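You operate a simulated robot arm through the tools that you are given. There is no shell and no other tool. Be economical: measure what you need, move in short steps, check, and stop when the job is done.

Carry out the task below with a simulated two-armed robot. There is one attempt and no reset: what you move stays moved.

JOB
Test the stop named on the test card, then get READY again.

The check looks at the end state, three seconds after you hand in, the way a careful person would. Anything else that was tipped, shoved, dropped, spilled or broken makes it a failure.

ROBOT AND FRAMES
Two 6-joint arms with fingered hands on one trunk, on a base that drives. Base frame: it is fixed to the floor where the robot stands at the start and does not move with it; the origin is under the middle of the robot, x ahead of it, y to its left, z up. Units: cm, degrees, N and s.
The left shoulder is at the start at [9, 15.5, 104], the right one opposite. With the tool pointing down near the work surface each hand reaches from about 34 to 64 cm from the robot's upright axis, wherever it stands, measured 20 degrees to its own side. Places, roughly: drive switch [320, 20, 80]; main switch [-350, -320, 90]; red button [-300, -320, 100]; reset key [320, -10, 90]; stop button [350, 0, 90]; stop cord [60, -20, 60]. Payload 4 kg a hand.
Tool frame (each hand has its own): the origin (TCP) lies between the finger pads and is the grasp point; the fingertips stand 2.6 cm ahead of it; z points along the fingers, y is the line along which they close. The gripper opens to 13.2 cm. The gripper's body begins 7.3 cm behind the TCP. The gripper is a hand of 3 fingers: y runs from the thumb to the fingers, the wrist lies at [0, 0, -22.4] in the tool frame, and closing takes about 1.5 s.
Orientation is told as [roll, pitch, yaw] about the base's x, y, z axes, in that order, counted from this pose: with the fingers straight down and closing along the base's y, the tool's x points along the base's -x, its y along +y and its z along -z.

CONTROLS
- The arms move only by the tool apply_moves. It takes "left_increments", "right_increments" or both (then of equal length, played together; a hand with none holds still); each is a list of rows, each a list of 7 numbers: the shift along the base's x, y, z in units of 500 mm (1.0 is 500 mm), then the turn, a rotation vector about the base's x, y, z in units of 45 degrees (1.0 is 45 degrees), then the closure in counts, from 0 (fully open) to 255 (shut). In form: [[dx, dy, dz, rx, ry, rz, claw], ...]. A call has 1 to 10 rows; each row is the pose to reach, as a shift and turn from the pose commanded when the call began. A call with a number of a shift or a turn outside -1 to 1 is refused whole. Rows are played at 5 a second. More than 5 cm and 8.6 degrees between two rows, or a gripper value outside its range, and nothing of the call is played. Where a pose cannot be reached the arm comes as near as it can. A force on the tool above 90 N (or 10 N above the force at the start of the call, whichever is more), or a blocked arm, ends the call early, and 0.2 s more pass. Each finger travels about 15.3 cm/s and halts on what it meets, pressing with about 27 N; the grip force reading is that of the motor and also rises with nothing between the fingers. The clock runs only during rows and for 0.2 s after the last one: add rows that repeat a pose to give the fingers time. The reply holds the time, the measured pose of the TCP, the force on the tool along the base axes, the opening and the grip force, in the units named above and with some noise, with the torque about the TCP (base axes, N m) and any sound that the robot's microphone picked up.
- Cameras (640 x 400 px; columns grow to the right, rows downward): "scene" is now at [14.96, -1.35, 133.29]; the picture's right is [-0.19, -0.98, 0.00], its down [-0.78, 0.15, -0.61] and it looks along [0.60, -0.12, -0.79] (base axes); focal length 285 px, centre (320, 200). "left" rides on the left gripper at [-6.2, 0.3, -9.2] in its tool frame; the picture's right is [-0.05, -1.00, 0.00], its down [0.83, -0.04, -0.56] and it looks along [0.55, -0.03, 0.83] (tool axes); focal length 230 px, centre (320, 200). "right" rides on the right gripper at [6.2, 0.3, -9.2] in its tool frame; the picture's right is [-0.05, 1.00, 0.00], its down [-0.83, -0.04, -0.56] and it looks along [-0.56, -0.03, 0.83] (tool axes); focal length 230 px, centre (320, 200). There is no depth. A picture from a camera that has moved, and an enlarged one, comes with that camera's place and axes in the base frame and with its lens.
- capture(camera): a new picture of that camera. It takes no simulated time.
- slide_trunk(by): slides the trunk up (or, below 0, down) by that many cm; the arms and the scene camera ride with it, the base frame stays. It gives what a move gives, with no picture.
- base_move(legs): drives the robot by 1 to 6 legs, each [ahead, turn to the left] in cm and degrees, along the robot's own axes; the way and the turn of a leg run together, so that a leg with both is an arc; at most 150 cm and 180 degrees a leg. The arms and the cameras ride along, it lands a little off, and it stops where it bumps. It gives what a move gives.
- hand_shape(shape, hand): the hand has 3 fingers and takes this shape, open, in about a second: jaw (thumb against the fingers, like two jaws); tri (thumb and two fingers); tip (a fingertip pinch); poke (one finger out to press); point (the index stretched); flat (the hand flat); cup (the hand cupped); fist (a fist). The gripper value then closes the fingers along that shape, each until it touches; the sizes above hold for jaw. It gives what a move gives, with no picture.
- head_to(pan, tilt): turns the head with the scene camera to pan (to the left, within 86 degrees either way) and tilt (down, from -29 to 69), counted from straight ahead of the robot. It gives what a move gives.
- enlarge(camera, box): a new picture of the part [left, top, right, bottom] of that camera's present view, enlarged. It takes no simulated time.
- sign_off(): hands the job in; it is judged then, once.

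Go step by step. Nothing tells you exact positions but the pictures and the camera data: compare them with the known pose of the tool, close in by small moves and look again before you grip or let go. The budget is 120 turns and 108 pictures, counting those below and the enlarged ones. Unless the task says otherwise, let go and move clear before handing in, and close with one line.

The tools are called after ">>>" as a command line: name --argument value ..., lists and objects as JSON in quotes. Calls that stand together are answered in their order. apply_moves: Moves the arms, as the interface text tells. Its arguments: {"type":"object","properties":{"left_increments":{"type":"array"},"right_increments":{"type":"array"}},"required":[]} The other tools are called the same way: slide_trunk (by) slides the trunk up or down; hand_shape (shape, hand) gives the hand a shape; base_move (legs) drives the base; head_to (pan, tilt) turns the head that bears the scene camera; capture (camera) takes a picture; enlarge (camera, box) takes an enlarged picture of a part of a camera's view; sign_off () hands the job in.

At the start:

```text
time: 0.0
left_eef_pos: [56.91, 11.67, 83.54]
left_orientation: [0.1, -0.1, 0.2]
left_force: [0.6, 0.2, 0.0]
left_moment: [-0.01, 0.0, -0.01]
left_opening: 13.19
left_finger_force: 0.1
left_shape: jaw
right_eef_pos: [40.75, -25.72, 84.04]
right_orientation: [0.0, 0.1, 0.1]
right_force: [-0.4, 0.2, 0.0]
right_moment: [0.0, 0.0, -0.02]
right_opening: 13.17
right_finger_force: 0.1
right_shape: jaw
trunk travel left (down, up): [-57.5, 26.5]
robot x, y, heading: [-0.11, -0.06, 0.0]
head pan, tilt: [-10.9, 51.3]
```

scene: 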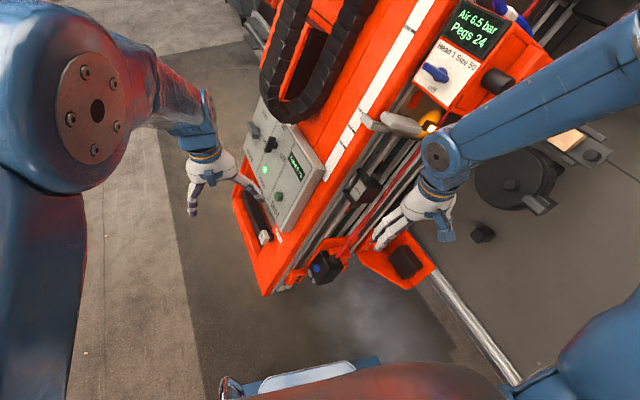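
right: 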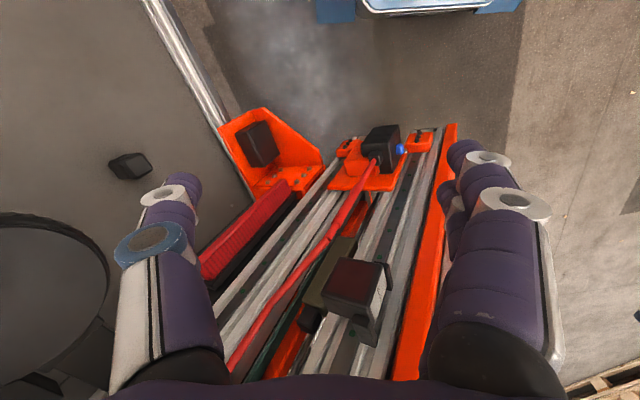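
left: 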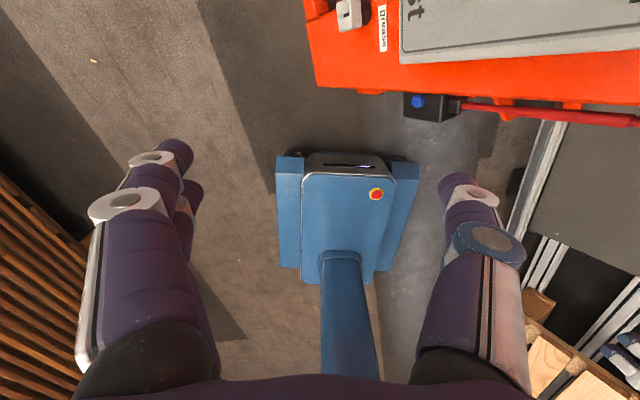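

I see an orange machine ahead with a small control panel (green lamp) and a stop cord with a blue reset on its switch. I look around for the test card.

>>> head_to --pan 0 --tilt 15

>>> capture --camera "scene"

>>> head_to --pan -60 --tilt 20

>>> capture --camera "scene"

>>> head_to --pan 60 --tilt 20

>>> capture --camera "scene"

```text
time: 1.0
left_eef_pos: [55.69, 12.02, 84.61]
left_orientation: [-0.8, -1.1, 1.0]
left_force: [0.1, -0.8, -0.1]
left_moment: [-0.02, -0.03, 0.02]
left_opening: 13.21
left_finger_force: 0.0
left_shape: jaw
right_eef_pos: [39.4, -25.43, 84.65]
right_orientation: [0.1, -0.9, 0.1]
right_force: [-0.3, 0.2, 0.1]
right_moment: [-0.01, 0.0, 0.01]
right_opening: 13.2
right_finger_force: 0.1
right_shape: jaw
trunk travel left (down, up): [-57.5, 26.5]
robot x, y, heading: [0.14, -0.27, -0.2]
head pan, tilt: [0.0, 15.0]
```

```text
104 pictures are left
camera scene: at [17.07, 0.08, 138.77], right [0.0, -1.0, 0.0], down [-0.28, 0.0, -0.96], along [0.96, 0.0, -0.28], focal length 285 px, centre (320, 200)
```

scene: 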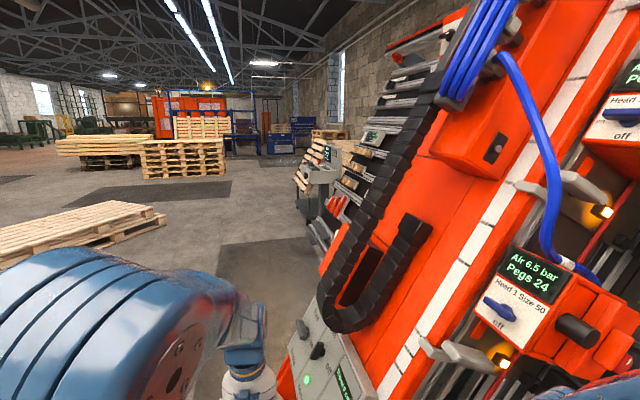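

```text
time: 2.3
left_eef_pos: [55.69, 12.02, 84.67]
left_orientation: [-0.7, -1.1, 0.9]
left_force: [0.4, -0.1, 0.1]
left_moment: [0.01, -0.04, 0.02]
left_opening: 13.18
left_finger_force: 0.1
left_shape: jaw
right_eef_pos: [39.33, -25.47, 84.79]
right_orientation: [0.0, -1.0, 0.1]
right_force: [0.3, -0.6, 0.0]
right_moment: [-0.04, 0.0, 0.0]
right_opening: 13.2
right_finger_force: 0.0
right_shape: jaw
trunk travel left (down, up): [-57.5, 26.5]
robot x, y, heading: [0.2, -0.15, 0.3]
head pan, tilt: [-60.0, 20.0]
```

```text
103 pictures are left
camera scene: at [12.27, -7.98, 138.07], right [-0.87, -0.5, 0.02], down [-0.19, 0.3, -0.94], along [0.46, -0.81, -0.35], focal length 285 px, centre (320, 200)
```

scene: 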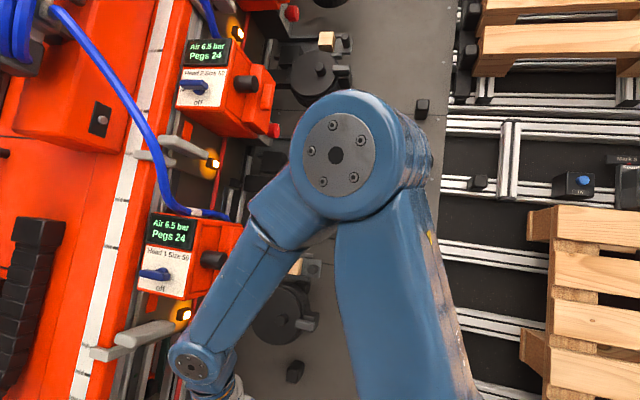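

```text
time: 4.3
left_eef_pos: [55.67, 11.92, 84.71]
left_orientation: [-0.7, -1.0, 1.0]
left_force: [-0.2, 0.3, 0.0]
left_moment: [0.05, 0.01, 0.01]
left_opening: 13.18
left_finger_force: 0.0
left_shape: jaw
right_eef_pos: [39.43, -25.42, 84.84]
right_orientation: [0.0, -1.0, 0.2]
right_force: [-0.1, -0.2, -0.8]
right_moment: [0.0, 0.03, 0.0]
right_opening: 13.19
right_finger_force: 0.1
right_shape: jaw
trunk travel left (down, up): [-57.5, 26.5]
robot x, y, heading: [0.41, 0.24, 0.1]
head pan, tilt: [60.0, 20.0]
```

```text
102 pictures are left
camera scene: at [12.27, 8.14, 138.07], right [0.87, -0.5, -0.02], down [-0.19, -0.3, -0.94], along [0.46, 0.81, -0.35], focal length 285 px, centre (320, 200)
```

scene: 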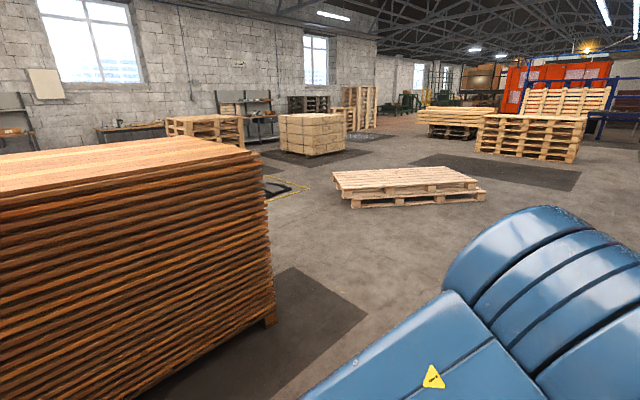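

The machine's gantry runs away on the right and a grey console stands further ahead, which fits the key and stop places. I enlarge the near panel and the far console.

>>> head_to --pan -5 --tilt 40

>>> enlarge --camera "scene" --box '[230, 160, 480, 320]'

>>> head_to --pan 0 --tilt 15

>>> enlarge --camera "scene" --box '[270, 110, 430, 210]'

>>> head_to --pan -85 --tilt 20

>>> capture --camera "scene"

```text
time: 5.7
left_eef_pos: [55.69, 11.98, 84.78]
left_orientation: [-0.6, -0.9, 0.9]
left_force: [-0.4, 0.2, 0.2]
left_moment: [0.01, -0.03, -0.02]
left_opening: 13.19
left_finger_force: 0.0
left_shape: jaw
right_eef_pos: [39.36, -25.52, 84.83]
right_orientation: [0.1, -1.0, 0.0]
right_force: [-0.2, 0.2, 0.4]
right_moment: [-0.06, 0.0, -0.02]
right_opening: 13.21
right_finger_force: 0.1
right_shape: jaw
trunk travel left (down, up): [-57.5, 26.5]
robot x, y, heading: [-0.07, -0.22, 0.1]
head pan, tilt: [-5.0, 40.0]
```

```text
2.50 times, centred on (355, 240) of scene
camera zoom: at [16.02, -0.65, 134.86], right [-0.09, -1.0, 0.0], down [-0.65, 0.06, -0.75], along [0.75, -0.07, -0.66], focal length 712 px, centre (232, 100)
```

zoom: 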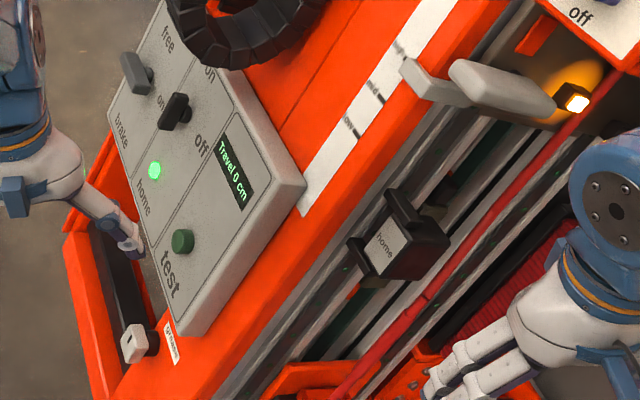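

```text
time: 6.6
left_eef_pos: [55.81, 12.04, 84.71]
left_orientation: [-0.8, -1.0, 1.0]
left_force: [-0.7, -0.1, -0.2]
left_moment: [0.01, 0.03, -0.02]
left_opening: 13.21
left_finger_force: 0.0
left_shape: jaw
right_eef_pos: [39.25, -25.52, 84.68]
right_orientation: [0.1, -1.1, 0.0]
right_force: [0.0, -1.0, -0.3]
right_moment: [-0.03, -0.01, -0.04]
right_opening: 13.19
right_finger_force: 0.2
right_shape: jaw
trunk travel left (down, up): [-57.5, 26.5]
robot x, y, heading: [0.47, -0.06, -0.3]
head pan, tilt: [0.0, 15.0]
```

```text
4.00 times, centred on (350, 160) of scene
camera zoom: at [16.98, 0.08, 138.78], right [0.0, -1.0, 0.0], down [-0.28, 0.0, -0.96], along [0.96, 0.0, -0.28], focal length 1139 px, centre (200, 360)
```

zoom: 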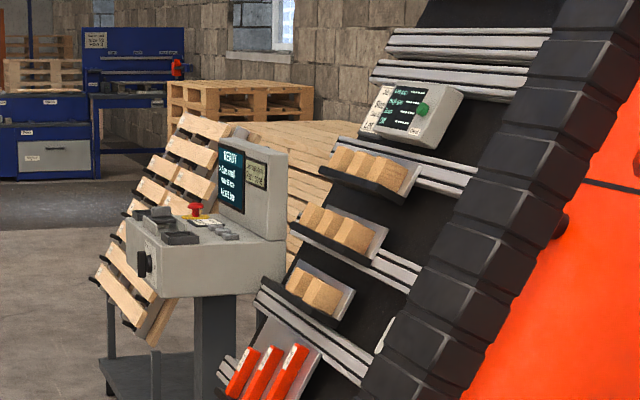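

```text
time: 8.2
left_eef_pos: [55.77, 12.05, 84.63]
left_orientation: [-0.8, -1.0, 0.9]
left_force: [-0.2, -0.3, 0.2]
left_moment: [-0.02, -0.02, 0.01]
left_opening: 13.19
left_finger_force: 0.1
left_shape: jaw
right_eef_pos: [39.43, -25.56, 84.84]
right_orientation: [0.1, -1.1, 0.1]
right_force: [0.0, 0.5, -0.1]
right_moment: [-0.01, -0.01, -0.01]
right_opening: 13.17
right_finger_force: 0.1
right_shape: jaw
trunk travel left (down, up): [-57.5, 26.5]
robot x, y, heading: [0.29, 0.09, 0.1]
head pan, tilt: [-85.0, 20.0]
```

```text
99 pictures are left
camera scene: at [8.43, -9.2, 138.14], right [-1.0, -0.09, 0.02], down [-0.05, 0.34, -0.94], along [0.08, -0.94, -0.34], focal length 285 px, centre (320, 200)
```

scene: 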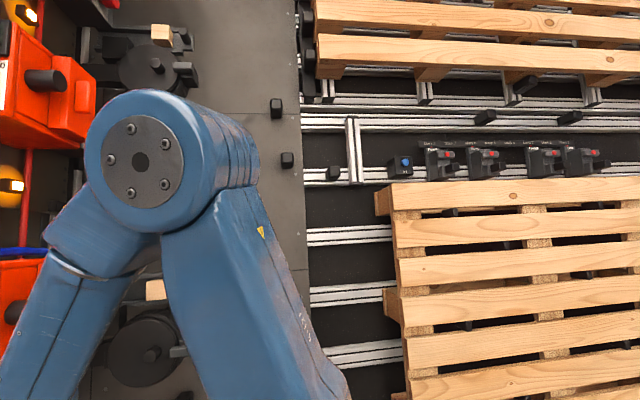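

The far console shows "READY" and beside it a second plate that may be the test card. I zoom in hard on it.

>>> head_to --pan 0 --tilt 15

>>> enlarge --camera "scene" --box '[300, 140, 348, 170]'

>>> enlarge --camera "scene" --box '[354, 125, 394, 150]'

```text
time: 9.8
left_eef_pos: [55.66, 11.99, 84.65]
left_orientation: [-0.7, -0.9, 0.9]
left_force: [0.9, 0.9, -0.4]
left_moment: [0.03, 0.02, 0.0]
left_opening: 13.17
left_finger_force: 0.0
left_shape: jaw
right_eef_pos: [39.38, -25.59, 84.87]
right_orientation: [0.1, -0.9, 0.0]
right_force: [-1.6, 0.5, 0.0]
right_moment: [-0.01, 0.01, 0.0]
right_opening: 13.17
right_finger_force: 0.0
right_shape: jaw
trunk travel left (down, up): [-57.5, 26.5]
robot x, y, heading: [0.13, -0.11, -0.2]
head pan, tilt: [0.0, 15.0]
```

```text
13.33 times, centred on (324, 155) of scene
camera zoom: at [16.97, 0.07, 138.79], right [0.0, -1.0, 0.0], down [-0.28, 0.0, -0.96], along [0.96, 0.0, -0.28], focal length 3796 px, centre (267, 800)
```

zoom: 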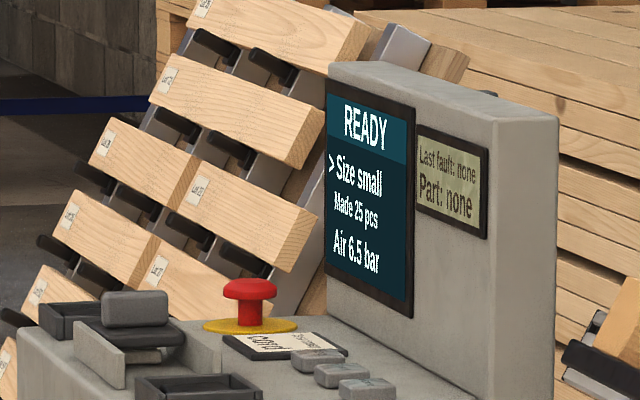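

```text
16.00 times, centred on (374, 138) of scene
camera zoom: at [16.97, 0.07, 138.79], right [0.0, -1.0, 0.0], down [-0.28, 0.0, -0.96], along [0.96, 0.0, -0.28], focal length 4556 px, centre (-544, 1200)
```

zoom: 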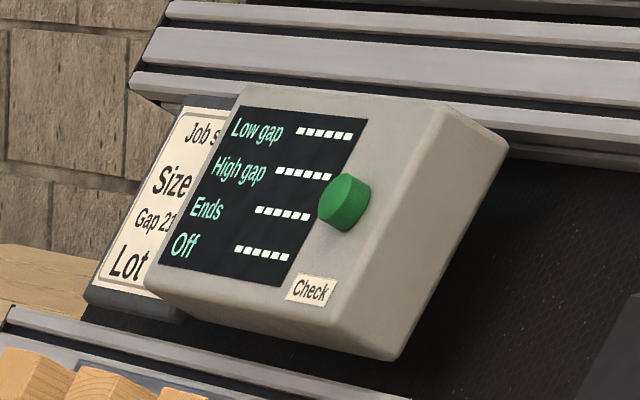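

The console shows READY, and a card lies by the red stop button, unreadable from here. I back off the machine, then drive round its left side, where the floor is free.

>>> base_move --legs '[[-20, 0], [0, 50], [95, 0], [0, -50]]'

>>> head_to --pan -15 --tilt 15

>>> capture --camera "scene"

```text
time: 14.5
left_eef_pos: [7.69, 51.36, 87.13]
left_orientation: [-3.7, -2.9, 52.4]
left_force: [0.7, -0.6, 0.3]
left_moment: [0.02, 0.04, 0.0]
left_opening: 13.19
left_finger_force: 0.0
left_shape: jaw
right_eef_pos: [25.1, 13.68, 85.95]
right_orientation: [0.2, -2.5, 48.8]
right_force: [-0.2, 0.3, 0.2]
right_moment: [0.01, 0.02, -0.04]
right_opening: 13.22
right_finger_force: 0.0
right_shape: jaw
trunk travel left (down, up): [-57.5, 26.5]
robot x, y, heading: [-17.68, 2.67, 50.7]
head pan, tilt: [0.0, 15.0]
stopped in leg 3: the robot was blocked; the commanded pose is now the measured one
```

```text
time: 15.3
left_eef_pos: [7.78, 51.5, 87.41]
left_orientation: [-3.7, -3.3, 52.3]
left_force: [-0.3, -0.5, 0.3]
left_moment: [-0.03, 0.0, 0.0]
left_opening: 13.16
left_finger_force: 0.1
left_shape: jaw
right_eef_pos: [24.94, 13.76, 85.99]
right_orientation: [0.1, -2.5, 48.9]
right_force: [0.4, -0.2, 0.4]
right_moment: [-0.01, 0.02, -0.01]
right_opening: 13.21
right_finger_force: 0.0
right_shape: jaw
trunk travel left (down, up): [-57.5, 26.5]
robot x, y, heading: [-17.13, 2.42, 50.4]
head pan, tilt: [-15.0, 15.0]
```

```text
96 pictures are left
camera scene: at [-4.93, 13.95, 138.8], right [0.58, -0.81, 0.01], down [-0.22, -0.16, -0.96], along [0.78, 0.56, -0.28], focal length 285 px, centre (320, 200)
```

scene: 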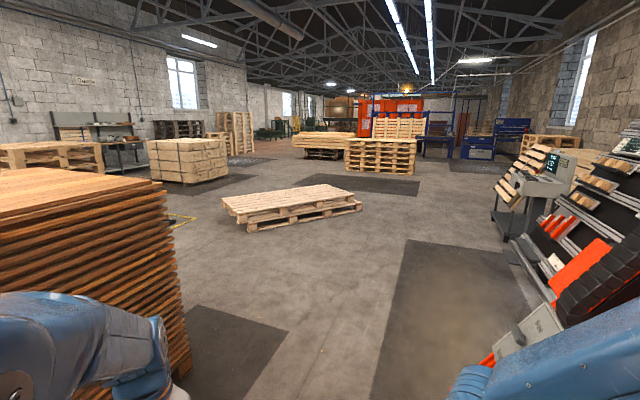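

The drive stopped almost at once; I suspect my right elbow against the machine. I look to the right.

>>> head_to --pan -65 --tilt 35

>>> capture --camera "scene"

>>> capture --camera "right"

>>> capture --camera "left"

```text
time: 16.5
left_eef_pos: [7.69, 51.51, 87.21]
left_orientation: [-3.8, -3.0, 52.2]
left_force: [0.1, 0.1, -0.2]
left_moment: [0.01, 0.01, 0.02]
left_opening: 13.21
left_finger_force: 0.0
left_shape: jaw
right_eef_pos: [25.06, 13.82, 85.94]
right_orientation: [0.1, -2.6, 48.8]
right_force: [0.1, -0.9, 0.0]
right_moment: [0.0, 0.02, -0.02]
right_opening: 13.2
right_finger_force: 0.0
right_shape: jaw
trunk travel left (down, up): [-57.5, 26.5]
robot x, y, heading: [-17.3, 2.32, 50.7]
head pan, tilt: [-65.0, 35.0]
```

```text
95 pictures are left
camera scene: at [-4.0, 6.26, 135.7], right [-0.25, -0.97, 0.02], down [-0.57, 0.13, -0.81], along [0.79, -0.21, -0.58], focal length 285 px, centre (320, 200)
```

scene: 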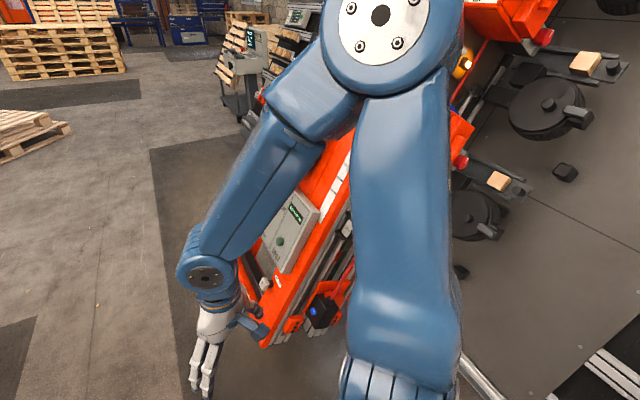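

```text
94 pictures are left
camera right: at [20.47, 9.08, 94.95], right [-0.72, 0.7, 0.0], down [0.56, 0.58, 0.59], along [0.41, 0.43, -0.81], focal length 230 px, centre (320, 200)
```

right: 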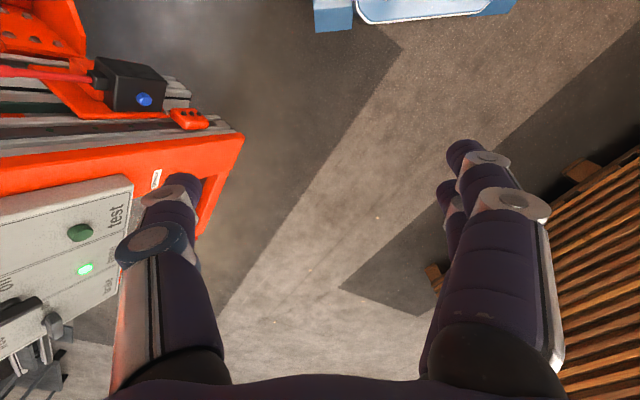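

```text
93 pictures are left
camera left: at [10.31, 56.53, 96.79], right [0.82, -0.57, 0.07], down [-0.52, -0.68, 0.51], along [-0.25, -0.45, -0.86], focal length 230 px, centre (320, 200)
```

left: 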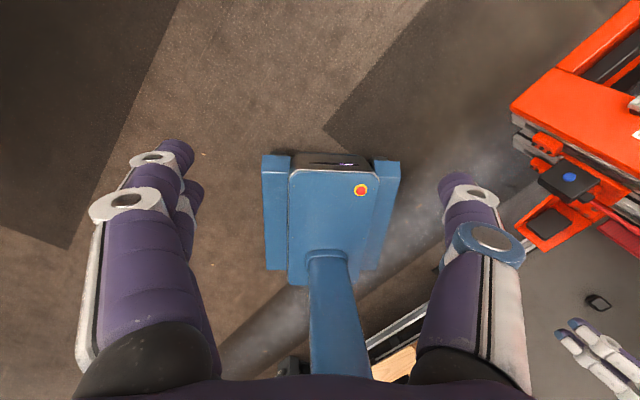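

Nothing is disturbed; the right elbow reaches ahead and met the machine. I go back along the way I came, reverse further, then swing round in a wider path.

>>> base_move --legs '[[-6, 0], [0, -50], [-45, 0], [0, 40], [80, 0], [0, -18]]'

>>> capture --camera "scene"

```text
time: 18.4
left_eef_pos: [10.74, 39.27, 89.56]
left_orientation: [-6.5, -5.1, 42.6]
left_force: [-0.5, -0.3, 0.3]
left_moment: [0.04, 0.01, -0.01]
left_opening: 13.2
left_finger_force: 0.0
left_shape: jaw
right_eef_pos: [20.49, -0.96, 84.82]
right_orientation: [-0.2, -0.6, 36.6]
right_force: [0.3, -0.6, -0.5]
right_moment: [0.03, 0.0, 0.02]
right_opening: 13.19
right_finger_force: 0.1
right_shape: jaw
trunk travel left (down, up): [-57.5, 26.5]
robot x, y, heading: [-20.98, -1.9, 39.8]
head pan, tilt: [-65.0, 35.0]
stopped in leg 2: the robot was blocked; the commanded pose is now the measured one
```

```text
92 pictures are left
camera scene: at [-7.55, -1.27, 135.71], right [-0.43, -0.9, 0.01], down [-0.53, 0.24, -0.81], along [0.73, -0.35, -0.58], focal length 285 px, centre (320, 200)
```

scene: 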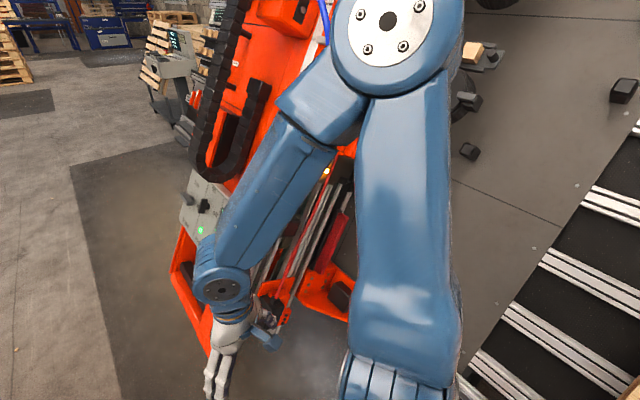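

Still touching something in the turn; I back straight away from the machine before turning.

>>> base_move --legs '[[-25, 0]]'

>>> head_to --pan -40 --tilt 30

>>> capture --camera "scene"

```text
time: 20.2
left_eef_pos: [-8.75, 23.58, 89.29]
left_orientation: [-6.6, -4.9, 42.7]
left_force: [-1.3, -0.4, -0.1]
left_moment: [-0.02, 0.0, 0.0]
left_opening: 13.21
left_finger_force: 0.1
left_shape: jaw
right_eef_pos: [0.79, -16.69, 84.79]
right_orientation: [-0.5, -0.4, 36.6]
right_force: [0.4, -0.7, -1.0]
right_moment: [0.03, 0.05, -0.02]
right_opening: 13.21
right_finger_force: 0.2
right_shape: jaw
trunk travel left (down, up): [-57.5, 26.5]
robot x, y, heading: [-40.61, -18.09, 39.8]
head pan, tilt: [-65.0, 35.0]
```

```text
time: 21.1
left_eef_pos: [-9.98, 22.84, 90.59]
left_orientation: [-7.6, -5.8, 43.1]
left_force: [0.0, 0.0, -0.3]
left_moment: [0.02, 0.01, -0.01]
left_opening: 13.19
left_finger_force: 0.1
left_shape: jaw
right_eef_pos: [1.17, -16.74, 84.69]
right_orientation: [-0.6, -0.8, 35.5]
right_force: [-1.7, 0.3, -0.5]
right_moment: [0.0, -0.02, -0.02]
right_opening: 13.21
right_finger_force: 0.0
right_shape: jaw
trunk travel left (down, up): [-57.5, 26.5]
robot x, y, heading: [-40.84, -17.94, 39.9]
head pan, tilt: [-40.0, 30.0]
```

```text
91 pictures are left
camera scene: at [-25.9, -13.19, 136.42], right [0.0, -1.0, 0.01], down [-0.51, -0.01, -0.86], along [0.86, -0.01, -0.51], focal length 285 px, centre (320, 200)
```

scene: 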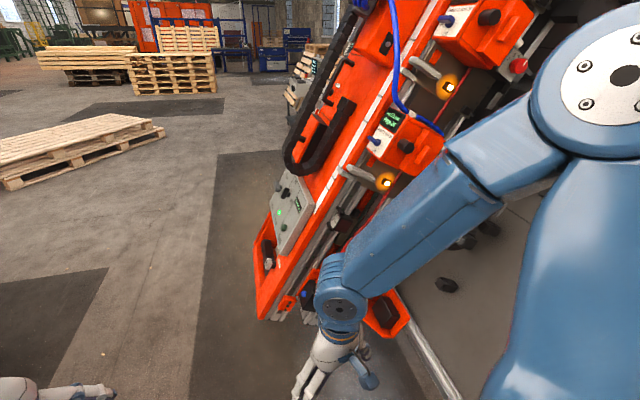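

I am clear now. The right elbow sticks out about 60 cm, so I go left first, then forward along y≈87.

>>> base_move --legs '[[0, 50], [75, 0], [0, -60], [60, 0], [0, -30]]'

>>> head_to --pan -20 --tilt 20

>>> capture --camera "scene"

```text
time: 23.4
left_eef_pos: [-43.81, 30.23, 92.39]
left_orientation: [-9.9, -7.7, 83.5]
left_force: [0.1, -0.2, 0.2]
left_moment: [0.03, -0.06, 0.02]
left_opening: 13.2
left_finger_force: 0.1
left_shape: jaw
right_eef_pos: [-9.9, 9.25, 85.11]
right_orientation: [-0.8, 0.1, 74.8]
right_force: [0.8, -0.8, -0.1]
right_moment: [0.01, 0.0, -0.03]
right_opening: 13.18
right_finger_force: 0.0
right_shape: jaw
trunk travel left (down, up): [-57.5, 26.5]
robot x, y, heading: [-40.5, -18.16, 79.5]
head pan, tilt: [-40.0, 30.0]
stopped in leg 1: the robot was blocked; the commanded pose is now the measured one
```

```text
time: 24.2
left_eef_pos: [-43.51, 30.43, 92.69]
left_orientation: [-9.5, -8.2, 83.5]
left_force: [-0.1, -0.2, -0.1]
left_moment: [0.0, 0.02, 0.03]
left_opening: 13.22
left_finger_force: 0.0
left_shape: jaw
right_eef_pos: [-9.68, 9.39, 85.07]
right_orientation: [-0.7, 0.4, 74.8]
right_force: [0.8, 0.5, -0.8]
right_moment: [0.03, -0.03, 0.01]
right_opening: 13.2
right_finger_force: 0.1
right_shape: jaw
trunk travel left (down, up): [-57.5, 26.5]
robot x, y, heading: [-40.45, -17.92, 79.4]
head pan, tilt: [-20.0, 20.0]
```

```text
90 pictures are left
camera scene: at [-34.16, -2.52, 137.98], right [0.86, -0.51, 0.01], down [-0.18, -0.31, -0.93], along [0.48, 0.8, -0.36], focal length 285 px, centre (320, 200)
```

scene: 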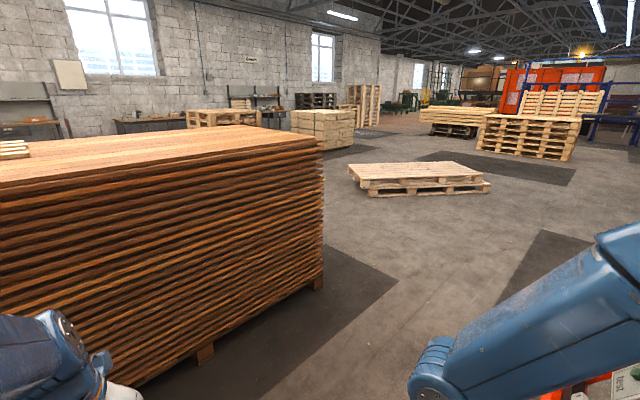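

Blocked again while turning left, so I look at my left side and the floor to see what is touching.

>>> head_to --pan 70 --tilt 35

>>> capture --camera "scene"

>>> capture --camera "left"

>>> capture --camera "right"

>>> head_to --pan -80 --tilt 45

>>> capture --camera "scene"

```text
time: 25.9
left_eef_pos: [-43.51, 30.24, 92.49]
left_orientation: [-9.7, -7.8, 83.6]
left_force: [0.1, -0.5, -0.6]
left_moment: [0.01, 0.02, 0.01]
left_opening: 13.21
left_finger_force: 0.0
left_shape: jaw
right_eef_pos: [-9.74, 9.42, 85.03]
right_orientation: [-0.8, 0.3, 74.9]
right_force: [0.0, 0.3, 0.4]
right_moment: [0.01, 0.01, 0.0]
right_opening: 13.22
right_finger_force: 0.0
right_shape: jaw
trunk travel left (down, up): [-57.5, 26.5]
robot x, y, heading: [-40.01, -18.04, 79.5]
head pan, tilt: [70.0, 35.0]
```

```text
89 pictures are left
camera scene: at [-35.39, -2.36, 136.18], right [0.92, -0.4, 0.0], down [-0.21, -0.49, -0.84], along [0.34, 0.77, -0.53], focal length 285 px, centre (320, 200)
```

scene: 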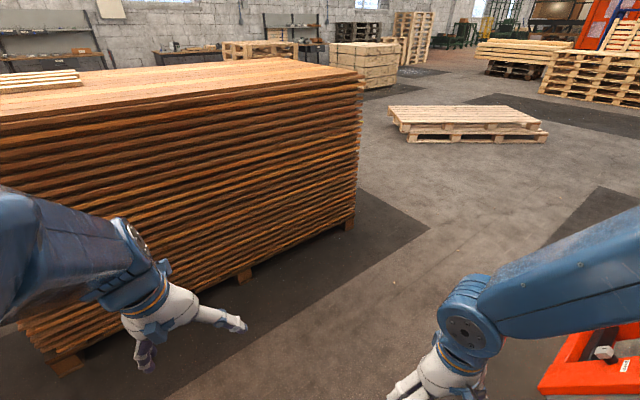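

```text
88 pictures are left
camera left: at [-44.98, 35.4, 102.39], right [0.98, -0.08, 0.17], down [-0.15, -0.89, 0.43], along [0.12, -0.45, -0.88], focal length 230 px, centre (320, 200)
```

left: 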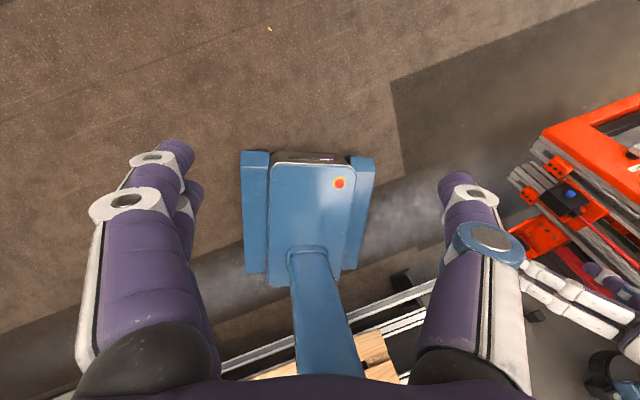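

```text
87 pictures are left
camera right: at [-11.78, 3.57, 94.36], right [-0.95, 0.31, -0.01], down [0.25, 0.8, 0.55], along [0.18, 0.52, -0.83], focal length 230 px, centre (320, 200)
```

right: 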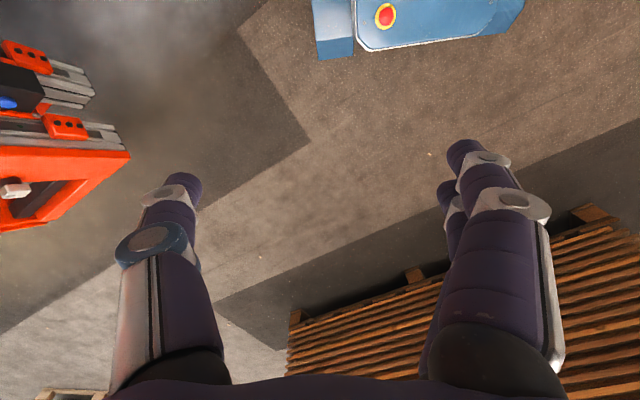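

```text
time: 28.2
left_eef_pos: [-43.53, 30.36, 92.57]
left_orientation: [-9.6, -8.1, 83.6]
left_force: [-0.4, -0.5, 0.3]
left_moment: [0.0, -0.01, -0.01]
left_opening: 13.21
left_finger_force: 0.0
left_shape: jaw
right_eef_pos: [-9.73, 9.28, 84.97]
right_orientation: [-0.7, 0.5, 74.9]
right_force: [-0.9, 0.1, -0.3]
right_moment: [-0.01, -0.04, -0.01]
right_opening: 13.22
right_finger_force: 0.1
right_shape: jaw
trunk travel left (down, up): [-57.5, 26.5]
robot x, y, heading: [-40.09, -18.24, 79.4]
head pan, tilt: [-80.0, 45.0]
```

```text
86 pictures are left
camera scene: at [-30.84, -10.73, 134.26], right [-0.01, -1.0, 0.02], down [-0.71, -0.01, -0.7], along [0.7, -0.02, -0.71], focal length 285 px, centre (320, 200)
```

scene: 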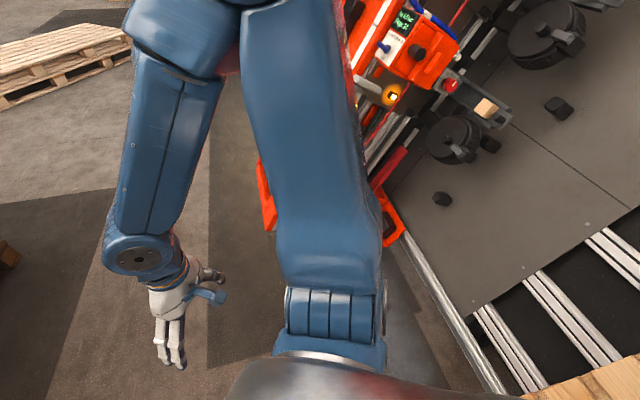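

The back of my base seems to be against the table rails and pallet behind me, so straight ahead should be free. I go ahead, then swing right.

>>> base_move --legs '[[73, 0], [0, -50], [55, 0], [0, -29]]'

>>> head_to --pan -20 --tilt 20

>>> capture --camera "scene"

```text
time: 35.2
left_eef_pos: [7.41, 87.73, 90.86]
left_orientation: [-10.4, -4.5, 35.3]
left_force: [-0.2, 1.1, -0.2]
left_moment: [-0.02, 0.01, 0.01]
left_opening: 13.2
left_finger_force: 0.0
left_shape: jaw
right_eef_pos: [16.82, 50.23, 85.3]
right_orientation: [-1.0, 0.5, 26.5]
right_force: [-0.2, 1.3, 0.7]
right_moment: [-0.07, 0.09, 0.03]
right_opening: 13.21
right_finger_force: 0.0
right_shape: jaw
trunk travel left (down, up): [-57.5, 26.5]
robot x, y, heading: [-23.5, 55.62, 29.1]
head pan, tilt: [-80.0, 45.0]
stopped in leg 3: the robot was blocked; the commanded pose is now the measured one
```

```text
time: 36.5
left_eef_pos: [7.12, 87.56, 90.87]
left_orientation: [-10.4, -4.3, 35.3]
left_force: [-0.7, 0.2, 0.3]
left_moment: [0.0, -0.01, -0.01]
left_opening: 13.18
left_finger_force: 0.0
left_shape: jaw
right_eef_pos: [16.74, 50.07, 85.24]
right_orientation: [-0.8, 0.5, 26.5]
right_force: [0.0, 0.5, 0.2]
right_moment: [-0.05, 0.0, -0.03]
right_opening: 13.23
right_finger_force: 0.1
right_shape: jaw
trunk travel left (down, up): [-57.5, 26.5]
robot x, y, heading: [-23.31, 55.06, 29.0]
head pan, tilt: [-20.0, 20.0]
```

```text
85 pictures are left
camera scene: at [-10.91, 51.82, 138.12], right [-0.77, -0.64, 0.02], down [-0.23, 0.25, -0.94], along [0.6, -0.72, -0.35], focal length 285 px, centre (320, 200)
```

scene: 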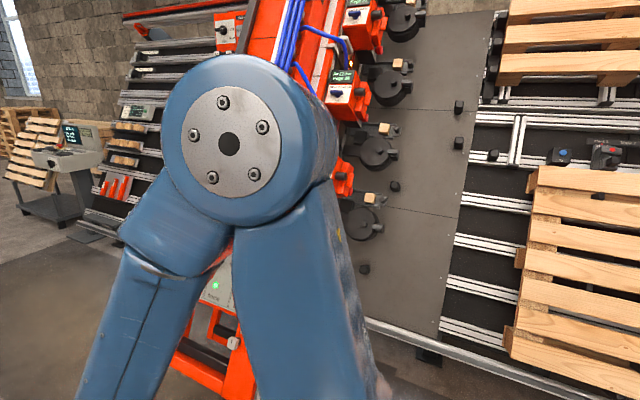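

The floor here looks free, so I retry a single short leg.

>>> base_move --legs '[[30, 0]]'

>>> head_to --pan -25 --tilt 30

>>> capture --camera "scene"

```text
time: 38.6
left_eef_pos: [33.62, 102.06, 90.97]
left_orientation: [-10.2, -4.3, 35.2]
left_force: [-0.2, 0.3, -0.7]
left_moment: [0.03, 0.0, -0.01]
left_opening: 13.2
left_finger_force: 0.1
left_shape: jaw
right_eef_pos: [43.2, 64.5, 85.28]
right_orientation: [-0.8, 0.4, 26.4]
right_force: [0.0, -0.9, 0.3]
right_moment: [-0.01, 0.01, -0.03]
right_opening: 13.21
right_finger_force: 0.1
right_shape: jaw
trunk travel left (down, up): [-57.5, 26.5]
robot x, y, heading: [2.34, 69.49, 29.0]
head pan, tilt: [-20.0, 20.0]
```

```text
time: 39.3
left_eef_pos: [31.59, 100.75, 89.8]
left_orientation: [-11.7, -1.3, 35.5]
left_force: [-0.7, -0.6, -0.5]
left_moment: [0.0, 0.02, -0.02]
left_opening: 13.22
left_finger_force: 0.1
left_shape: jaw
right_eef_pos: [43.39, 64.66, 85.19]
right_orientation: [-0.9, -0.3, 25.8]
right_force: [0.6, -0.5, -0.3]
right_moment: [-0.01, -0.02, 0.01]
right_opening: 13.2
right_finger_force: 0.1
right_shape: jaw
trunk travel left (down, up): [-57.5, 26.5]
robot x, y, heading: [2.99, 69.41, 28.7]
head pan, tilt: [-25.0, 30.0]
```

```text
84 pictures are left
camera scene: at [16.8, 68.27, 136.49], right [-0.59, -0.81, 0.02], down [-0.42, 0.29, -0.86], along [0.69, -0.52, -0.51], focal length 285 px, centre (320, 200)
```

scene: 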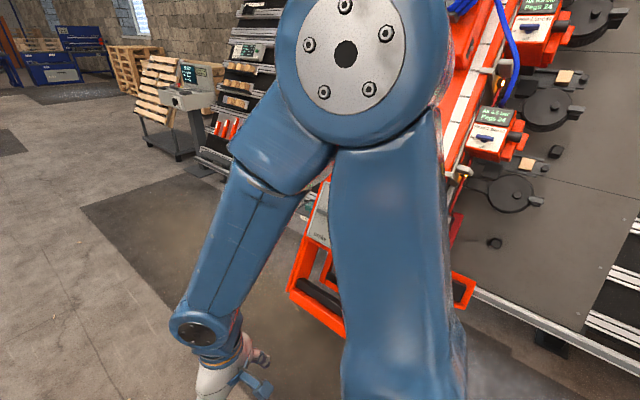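

The head does not seem to have followed the pan; I command it again.

>>> head_to --pan 0 --tilt 20

>>> capture --camera "scene"

```text
time: 40.2
left_eef_pos: [31.57, 100.89, 89.75]
left_orientation: [-11.6, -1.3, 35.7]
left_force: [-0.8, -0.1, 0.7]
left_moment: [0.0, -0.03, 0.0]
left_opening: 13.22
left_finger_force: 0.0
left_shape: jaw
right_eef_pos: [43.44, 64.65, 85.37]
right_orientation: [-0.9, -0.2, 25.8]
right_force: [0.3, -0.7, -0.4]
right_moment: [0.02, 0.01, -0.01]
right_opening: 13.19
right_finger_force: 0.1
right_shape: jaw
trunk travel left (down, up): [-57.5, 26.5]
robot x, y, heading: [2.83, 69.98, 28.8]
head pan, tilt: [0.0, 20.0]
```

```text
83 pictures are left
camera scene: at [17.13, 68.2, 138.08], right [-0.58, -0.81, 0.02], down [-0.29, 0.19, -0.94], along [0.76, -0.55, -0.35], focal length 285 px, centre (320, 200)
```

scene: 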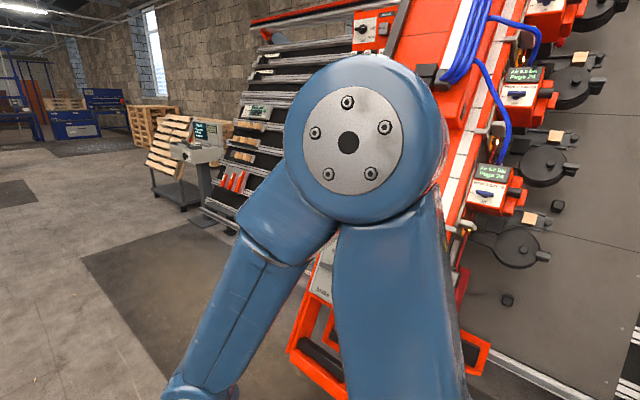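

The head is jammed against my right elbow. I extend the right hand forward so the elbow drops away from the head.

>>> apply_moves --right_increments '[[0.07, 0.038, 0, 0, 0, 0, 0], [0.14, 0.076, 0, 0, 0, 0, 0], [0.21, 0.114, 0, 0, 0, 0, 0], [0.28, 0.152, 0, 0, 0, 0, 0], [0.28, 0.152, 0, 0, 0, 0, 0]]'

>>> head_to --pan -20 --tilt 20

>>> capture --camera "scene"

```text
time: 41.4
left_eef_pos: [31.48, 100.88, 89.78]
left_orientation: [-11.7, -1.3, 35.6]
left_force: [-0.1, -0.2, 0.3]
left_moment: [0.02, 0.0, -0.02]
left_opening: 13.22
left_finger_force: 0.0
left_shape: jaw
right_eef_pos: [55.58, 71.53, 85.64]
right_orientation: [-0.7, -0.6, 26.4]
right_force: [-0.7, -0.7, 0.2]
right_moment: [0.01, 0.01, 0.0]
right_opening: 13.2
right_finger_force: 0.2
right_shape: jaw
trunk travel left (down, up): [-57.5, 26.5]
robot x, y, heading: [2.74, 69.74, 28.8]
head pan, tilt: [0.0, 20.0]
```

```text
time: 42.2
left_eef_pos: [31.69, 100.87, 89.64]
left_orientation: [-11.7, -1.2, 35.7]
left_force: [-0.3, -0.1, 0.1]
left_moment: [-0.02, -0.02, 0.02]
left_opening: 13.19
left_finger_force: 0.0
left_shape: jaw
right_eef_pos: [55.68, 71.57, 85.59]
right_orientation: [-0.7, -0.6, 26.3]
right_force: [0.3, 0.3, -0.1]
right_moment: [-0.01, 0.01, -0.01]
right_opening: 13.2
right_finger_force: 0.1
right_shape: jaw
trunk travel left (down, up): [-57.5, 26.5]
robot x, y, heading: [2.74, 69.88, 28.9]
head pan, tilt: [-20.0, 20.0]
```

```text
82 pictures are left
camera scene: at [17.29, 68.41, 138.07], right [-0.56, -0.83, 0.02], down [-0.3, 0.18, -0.94], along [0.77, -0.53, -0.35], focal length 285 px, centre (320, 200)
```

scene: 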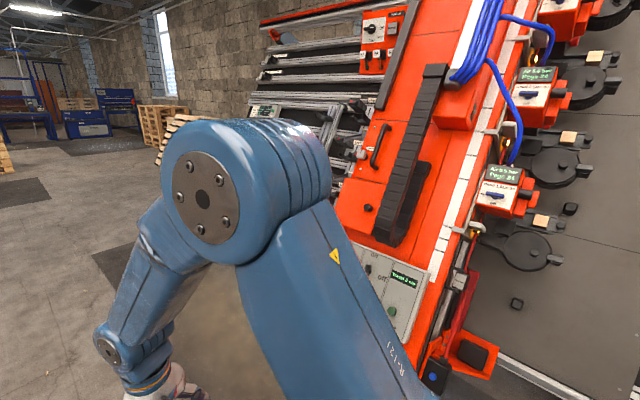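

The elbow moved but still blocks the head. I extend and lower the hand a bit more.

>>> apply_moves --right_increments '[[0.07, 0.03, -0.05, 0, 0, 0, 0], [0.14, 0.06, -0.1, 0, 0, 0, 0], [0.18, 0.08, -0.18, 0, 0, 0, 0], [0.18, 0.08, -0.26, 0, 0, 0, 0], [0.18, 0.08, -0.26, 0, 0, 0, 0]]'

>>> head_to --pan -70 --tilt 20

>>> head_to --pan -20 --tilt 20

>>> capture --camera "scene"

```text
time: 43.4
left_eef_pos: [31.46, 100.79, 89.65]
left_orientation: [-11.7, -1.4, 35.6]
left_force: [0.0, 1.0, 0.2]
left_moment: [-0.01, 0.04, 0.04]
left_opening: 13.21
left_finger_force: 0.0
left_shape: jaw
right_eef_pos: [64.88, 75.34, 72.64]
right_orientation: [-0.8, -0.6, 26.3]
right_force: [-0.4, -0.7, 0.3]
right_moment: [-0.01, -0.05, -0.01]
right_opening: 13.21
right_finger_force: 0.0
right_shape: jaw
trunk travel left (down, up): [-57.5, 26.5]
robot x, y, heading: [2.65, 69.69, 28.9]
head pan, tilt: [-20.0, 20.0]
```

```text
time: 44.6
left_eef_pos: [31.66, 100.8, 89.61]
left_orientation: [-11.7, -1.2, 35.6]
left_force: [-0.5, -0.2, -0.6]
left_moment: [-0.01, -0.01, 0.01]
left_opening: 13.19
left_finger_force: 0.0
left_shape: jaw
right_eef_pos: [64.78, 75.47, 72.5]
right_orientation: [-0.8, -0.6, 26.4]
right_force: [-0.5, -0.2, -0.1]
right_moment: [-0.02, -0.02, -0.01]
right_opening: 13.17
right_finger_force: 0.1
right_shape: jaw
trunk travel left (down, up): [-57.5, 26.5]
robot x, y, heading: [2.59, 69.69, 28.8]
head pan, tilt: [-70.0, 20.0]
```

```text
time: 45.8
left_eef_pos: [31.62, 100.82, 89.65]
left_orientation: [-11.7, -1.2, 35.6]
left_force: [-0.5, 0.3, 0.3]
left_moment: [0.0, 0.01, -0.01]
left_opening: 13.24
left_finger_force: 0.0
left_shape: jaw
right_eef_pos: [64.82, 75.33, 72.51]
right_orientation: [-0.9, -0.6, 26.4]
right_force: [-0.6, 0.2, -0.1]
right_moment: [0.04, 0.01, 0.01]
right_opening: 13.19
right_finger_force: 0.1
right_shape: jaw
trunk travel left (down, up): [-57.5, 26.5]
robot x, y, heading: [3.22, 70.11, 28.8]
head pan, tilt: [-20.0, 20.0]
```

```text
81 pictures are left
camera scene: at [17.41, 68.61, 138.07], right [-0.54, -0.84, 0.02], down [-0.3, 0.18, -0.94], along [0.79, -0.51, -0.35], focal length 285 px, centre (320, 200)
```

scene: 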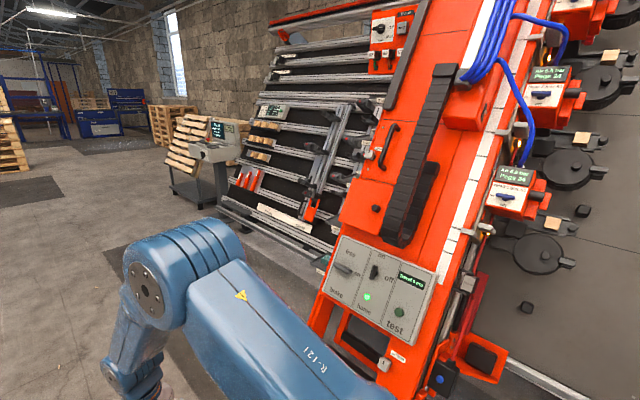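

The head is still near −62. I tilt it up to free it, then pan.

>>> head_to --pan -60 --tilt -20

>>> head_to --pan 0 --tilt -20

>>> head_to --pan -10 --tilt 25

>>> capture --camera "scene"

```text
time: 46.9
left_eef_pos: [31.64, 100.75, 89.69]
left_orientation: [-11.6, -1.3, 35.6]
left_force: [-0.3, -1.3, -0.6]
left_moment: [-0.04, 0.0, -0.03]
left_opening: 13.18
left_finger_force: 0.1
left_shape: jaw
right_eef_pos: [64.73, 75.41, 72.54]
right_orientation: [-0.9, -0.6, 26.3]
right_force: [0.0, -0.2, -0.7]
right_moment: [-0.01, -0.03, -0.02]
right_opening: 13.18
right_finger_force: 0.1
right_shape: jaw
trunk travel left (down, up): [-57.5, 26.5]
robot x, y, heading: [2.85, 70.12, 28.7]
head pan, tilt: [-60.0, -20.0]
```

```text
time: 48.1
left_eef_pos: [31.7, 100.76, 89.85]
left_orientation: [-11.7, -1.3, 35.6]
left_force: [-0.3, 0.0, -0.4]
left_moment: [0.03, 0.0, 0.04]
left_opening: 13.23
left_finger_force: 0.0
left_shape: jaw
right_eef_pos: [64.77, 75.41, 72.65]
right_orientation: [-0.8, -0.6, 26.5]
right_force: [-0.4, 0.3, -0.2]
right_moment: [-0.02, 0.03, 0.02]
right_opening: 13.2
right_finger_force: 0.1
right_shape: jaw
trunk travel left (down, up): [-57.5, 26.5]
robot x, y, heading: [2.78, 70.01, 28.8]
head pan, tilt: [0.0, -20.0]
```

```text
time: 49.3
left_eef_pos: [31.63, 100.72, 89.67]
left_orientation: [-11.7, -1.2, 35.6]
left_force: [-0.8, -0.7, 0.4]
left_moment: [0.02, 0.01, 0.0]
left_opening: 13.2
left_finger_force: 0.0
left_shape: jaw
right_eef_pos: [64.64, 75.32, 72.56]
right_orientation: [-0.8, -0.6, 26.4]
right_force: [0.2, 0.0, -0.5]
right_moment: [0.01, 0.0, 0.0]
right_opening: 13.21
right_finger_force: 0.1
right_shape: jaw
trunk travel left (down, up): [-57.5, 26.5]
robot x, y, heading: [2.96, 69.67, 28.9]
head pan, tilt: [-10.0, 25.0]
```

```text
80 pictures are left
camera scene: at [17.49, 68.96, 137.27], right [-0.51, -0.86, 0.02], down [-0.38, 0.2, -0.9], along [0.78, -0.46, -0.43], focal length 285 px, centre (320, 200)
```

scene: 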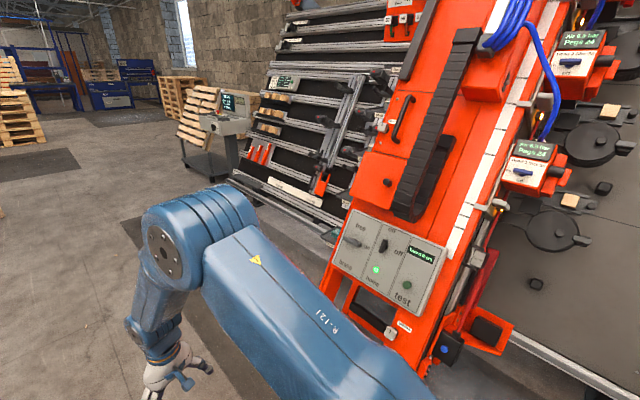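

The left arm has crept inward and its elbow may be leaning on the head. I extend the left hand forward too.

>>> apply_moves --left_increments '[[0.07, 0.038, 0, 0, 0, 0, 0], [0.14, 0.076, -0.02, 0, 0, 0, 0], [0.21, 0.114, -0.05, 0, 0, 0, 0], [0.28, 0.152, -0.1, 0, 0, 0, 0], [0.28, 0.152, -0.1, 0, 0, 0, 0]]'

>>> head_to --pan -12 --tilt 25

>>> capture --camera "scene"

```text
time: 50.5
left_eef_pos: [46.17, 108.85, 86.64]
left_orientation: [-10.3, -5.4, 35.4]
left_force: [0.2, 1.2, 0.4]
left_moment: [0.01, -0.03, 0.0]
left_opening: 13.22
left_finger_force: 0.1
left_shape: jaw
right_eef_pos: [64.85, 75.29, 72.65]
right_orientation: [-0.7, -0.6, 26.4]
right_force: [-0.8, 0.2, -0.6]
right_moment: [0.01, -0.01, 0.01]
right_opening: 13.2
right_finger_force: 0.0
right_shape: jaw
trunk travel left (down, up): [-57.5, 26.5]
robot x, y, heading: [3.0, 69.89, 29.1]
head pan, tilt: [-10.0, 25.0]
```

```text
time: 51.1
left_eef_pos: [46.25, 108.98, 86.74]
left_orientation: [-10.3, -5.3, 35.2]
left_force: [-0.5, -0.1, -0.6]
left_moment: [0.0, -0.01, -0.02]
left_opening: 13.21
left_finger_force: 0.1
left_shape: jaw
right_eef_pos: [64.64, 75.32, 72.64]
right_orientation: [-0.8, -0.5, 26.4]
right_force: [-0.6, -0.3, -0.3]
right_moment: [0.0, -0.02, -0.01]
right_opening: 13.22
right_finger_force: 0.1
right_shape: jaw
trunk travel left (down, up): [-57.5, 26.5]
robot x, y, heading: [2.79, 69.43, 29.2]
head pan, tilt: [-12.0, 25.0]
```

```text
79 pictures are left
camera scene: at [18.34, 76.3, 137.18], right [0.29, -0.96, 0.0], down [-0.42, -0.13, -0.9], along [0.86, 0.26, -0.44], focal length 285 px, centre (320, 200)
```

scene: 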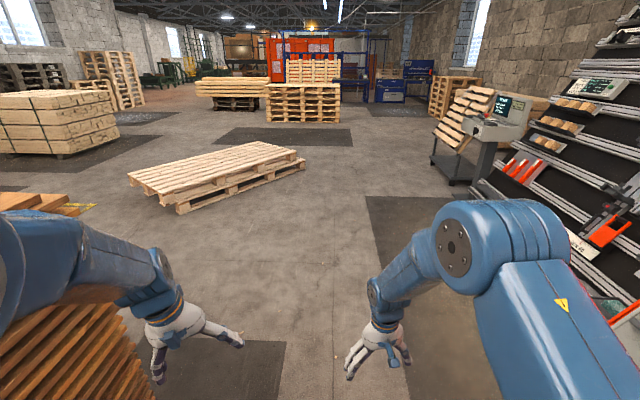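

The head is free again and the lane ahead is open. I turn to face along the machine and drive toward the console.

>>> base_move --legs '[[0, -29], [120, 0], [100, 0]]'

>>> head_to --pan -25 --tilt 20

>>> capture --camera "scene"

```text
time: 63.7
left_eef_pos: [284.06, 79.2, 86.56]
left_orientation: [-10.3, -5.3, 5.3]
left_force: [0.8, -0.2, 0.6]
left_moment: [0.0, 0.04, 0.0]
left_opening: 13.2
left_finger_force: 0.1
left_shape: jaw
right_eef_pos: [283.23, 40.74, 72.62]
right_orientation: [-0.8, -0.7, -3.6]
right_force: [0.4, 0.1, 0.3]
right_moment: [0.03, 0.02, -0.02]
right_opening: 13.2
right_finger_force: 0.0
right_shape: jaw
trunk travel left (down, up): [-57.5, 26.5]
robot x, y, heading: [227.06, 67.06, -1.4]
head pan, tilt: [-12.0, 25.0]
```

```text
time: 64.4
left_eef_pos: [282.4, 79.41, 87.8]
left_orientation: [-10.4, -6.5, 5.3]
left_force: [-0.9, 0.5, -1.7]
left_moment: [0.04, -0.03, -0.03]
left_opening: 13.19
left_finger_force: 0.0
left_shape: jaw
right_eef_pos: [281.96, 40.86, 73.74]
right_orientation: [-0.7, -1.8, -3.6]
right_force: [-0.4, -1.0, -0.1]
right_moment: [0.01, 0.0, 0.0]
right_opening: 13.2
right_finger_force: 0.2
right_shape: jaw
trunk travel left (down, up): [-57.5, 26.5]
robot x, y, heading: [226.67, 66.87, -1.6]
head pan, tilt: [-25.0, 20.0]
```

```text
78 pictures are left
camera scene: at [242.75, 62.89, 138.02], right [-0.44, -0.9, 0.01], down [-0.32, 0.15, -0.93], along [0.84, -0.42, -0.36], focal length 285 px, centre (320, 200)
```

scene: 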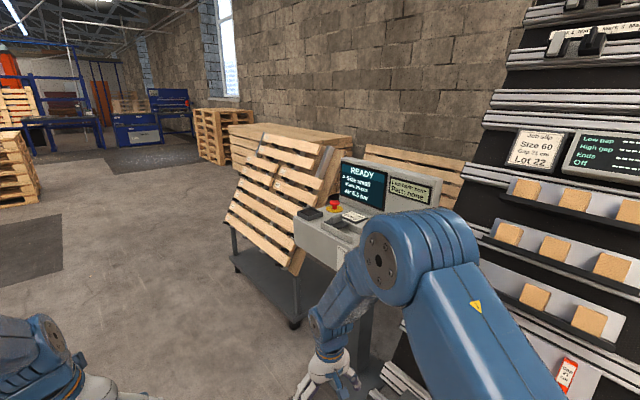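

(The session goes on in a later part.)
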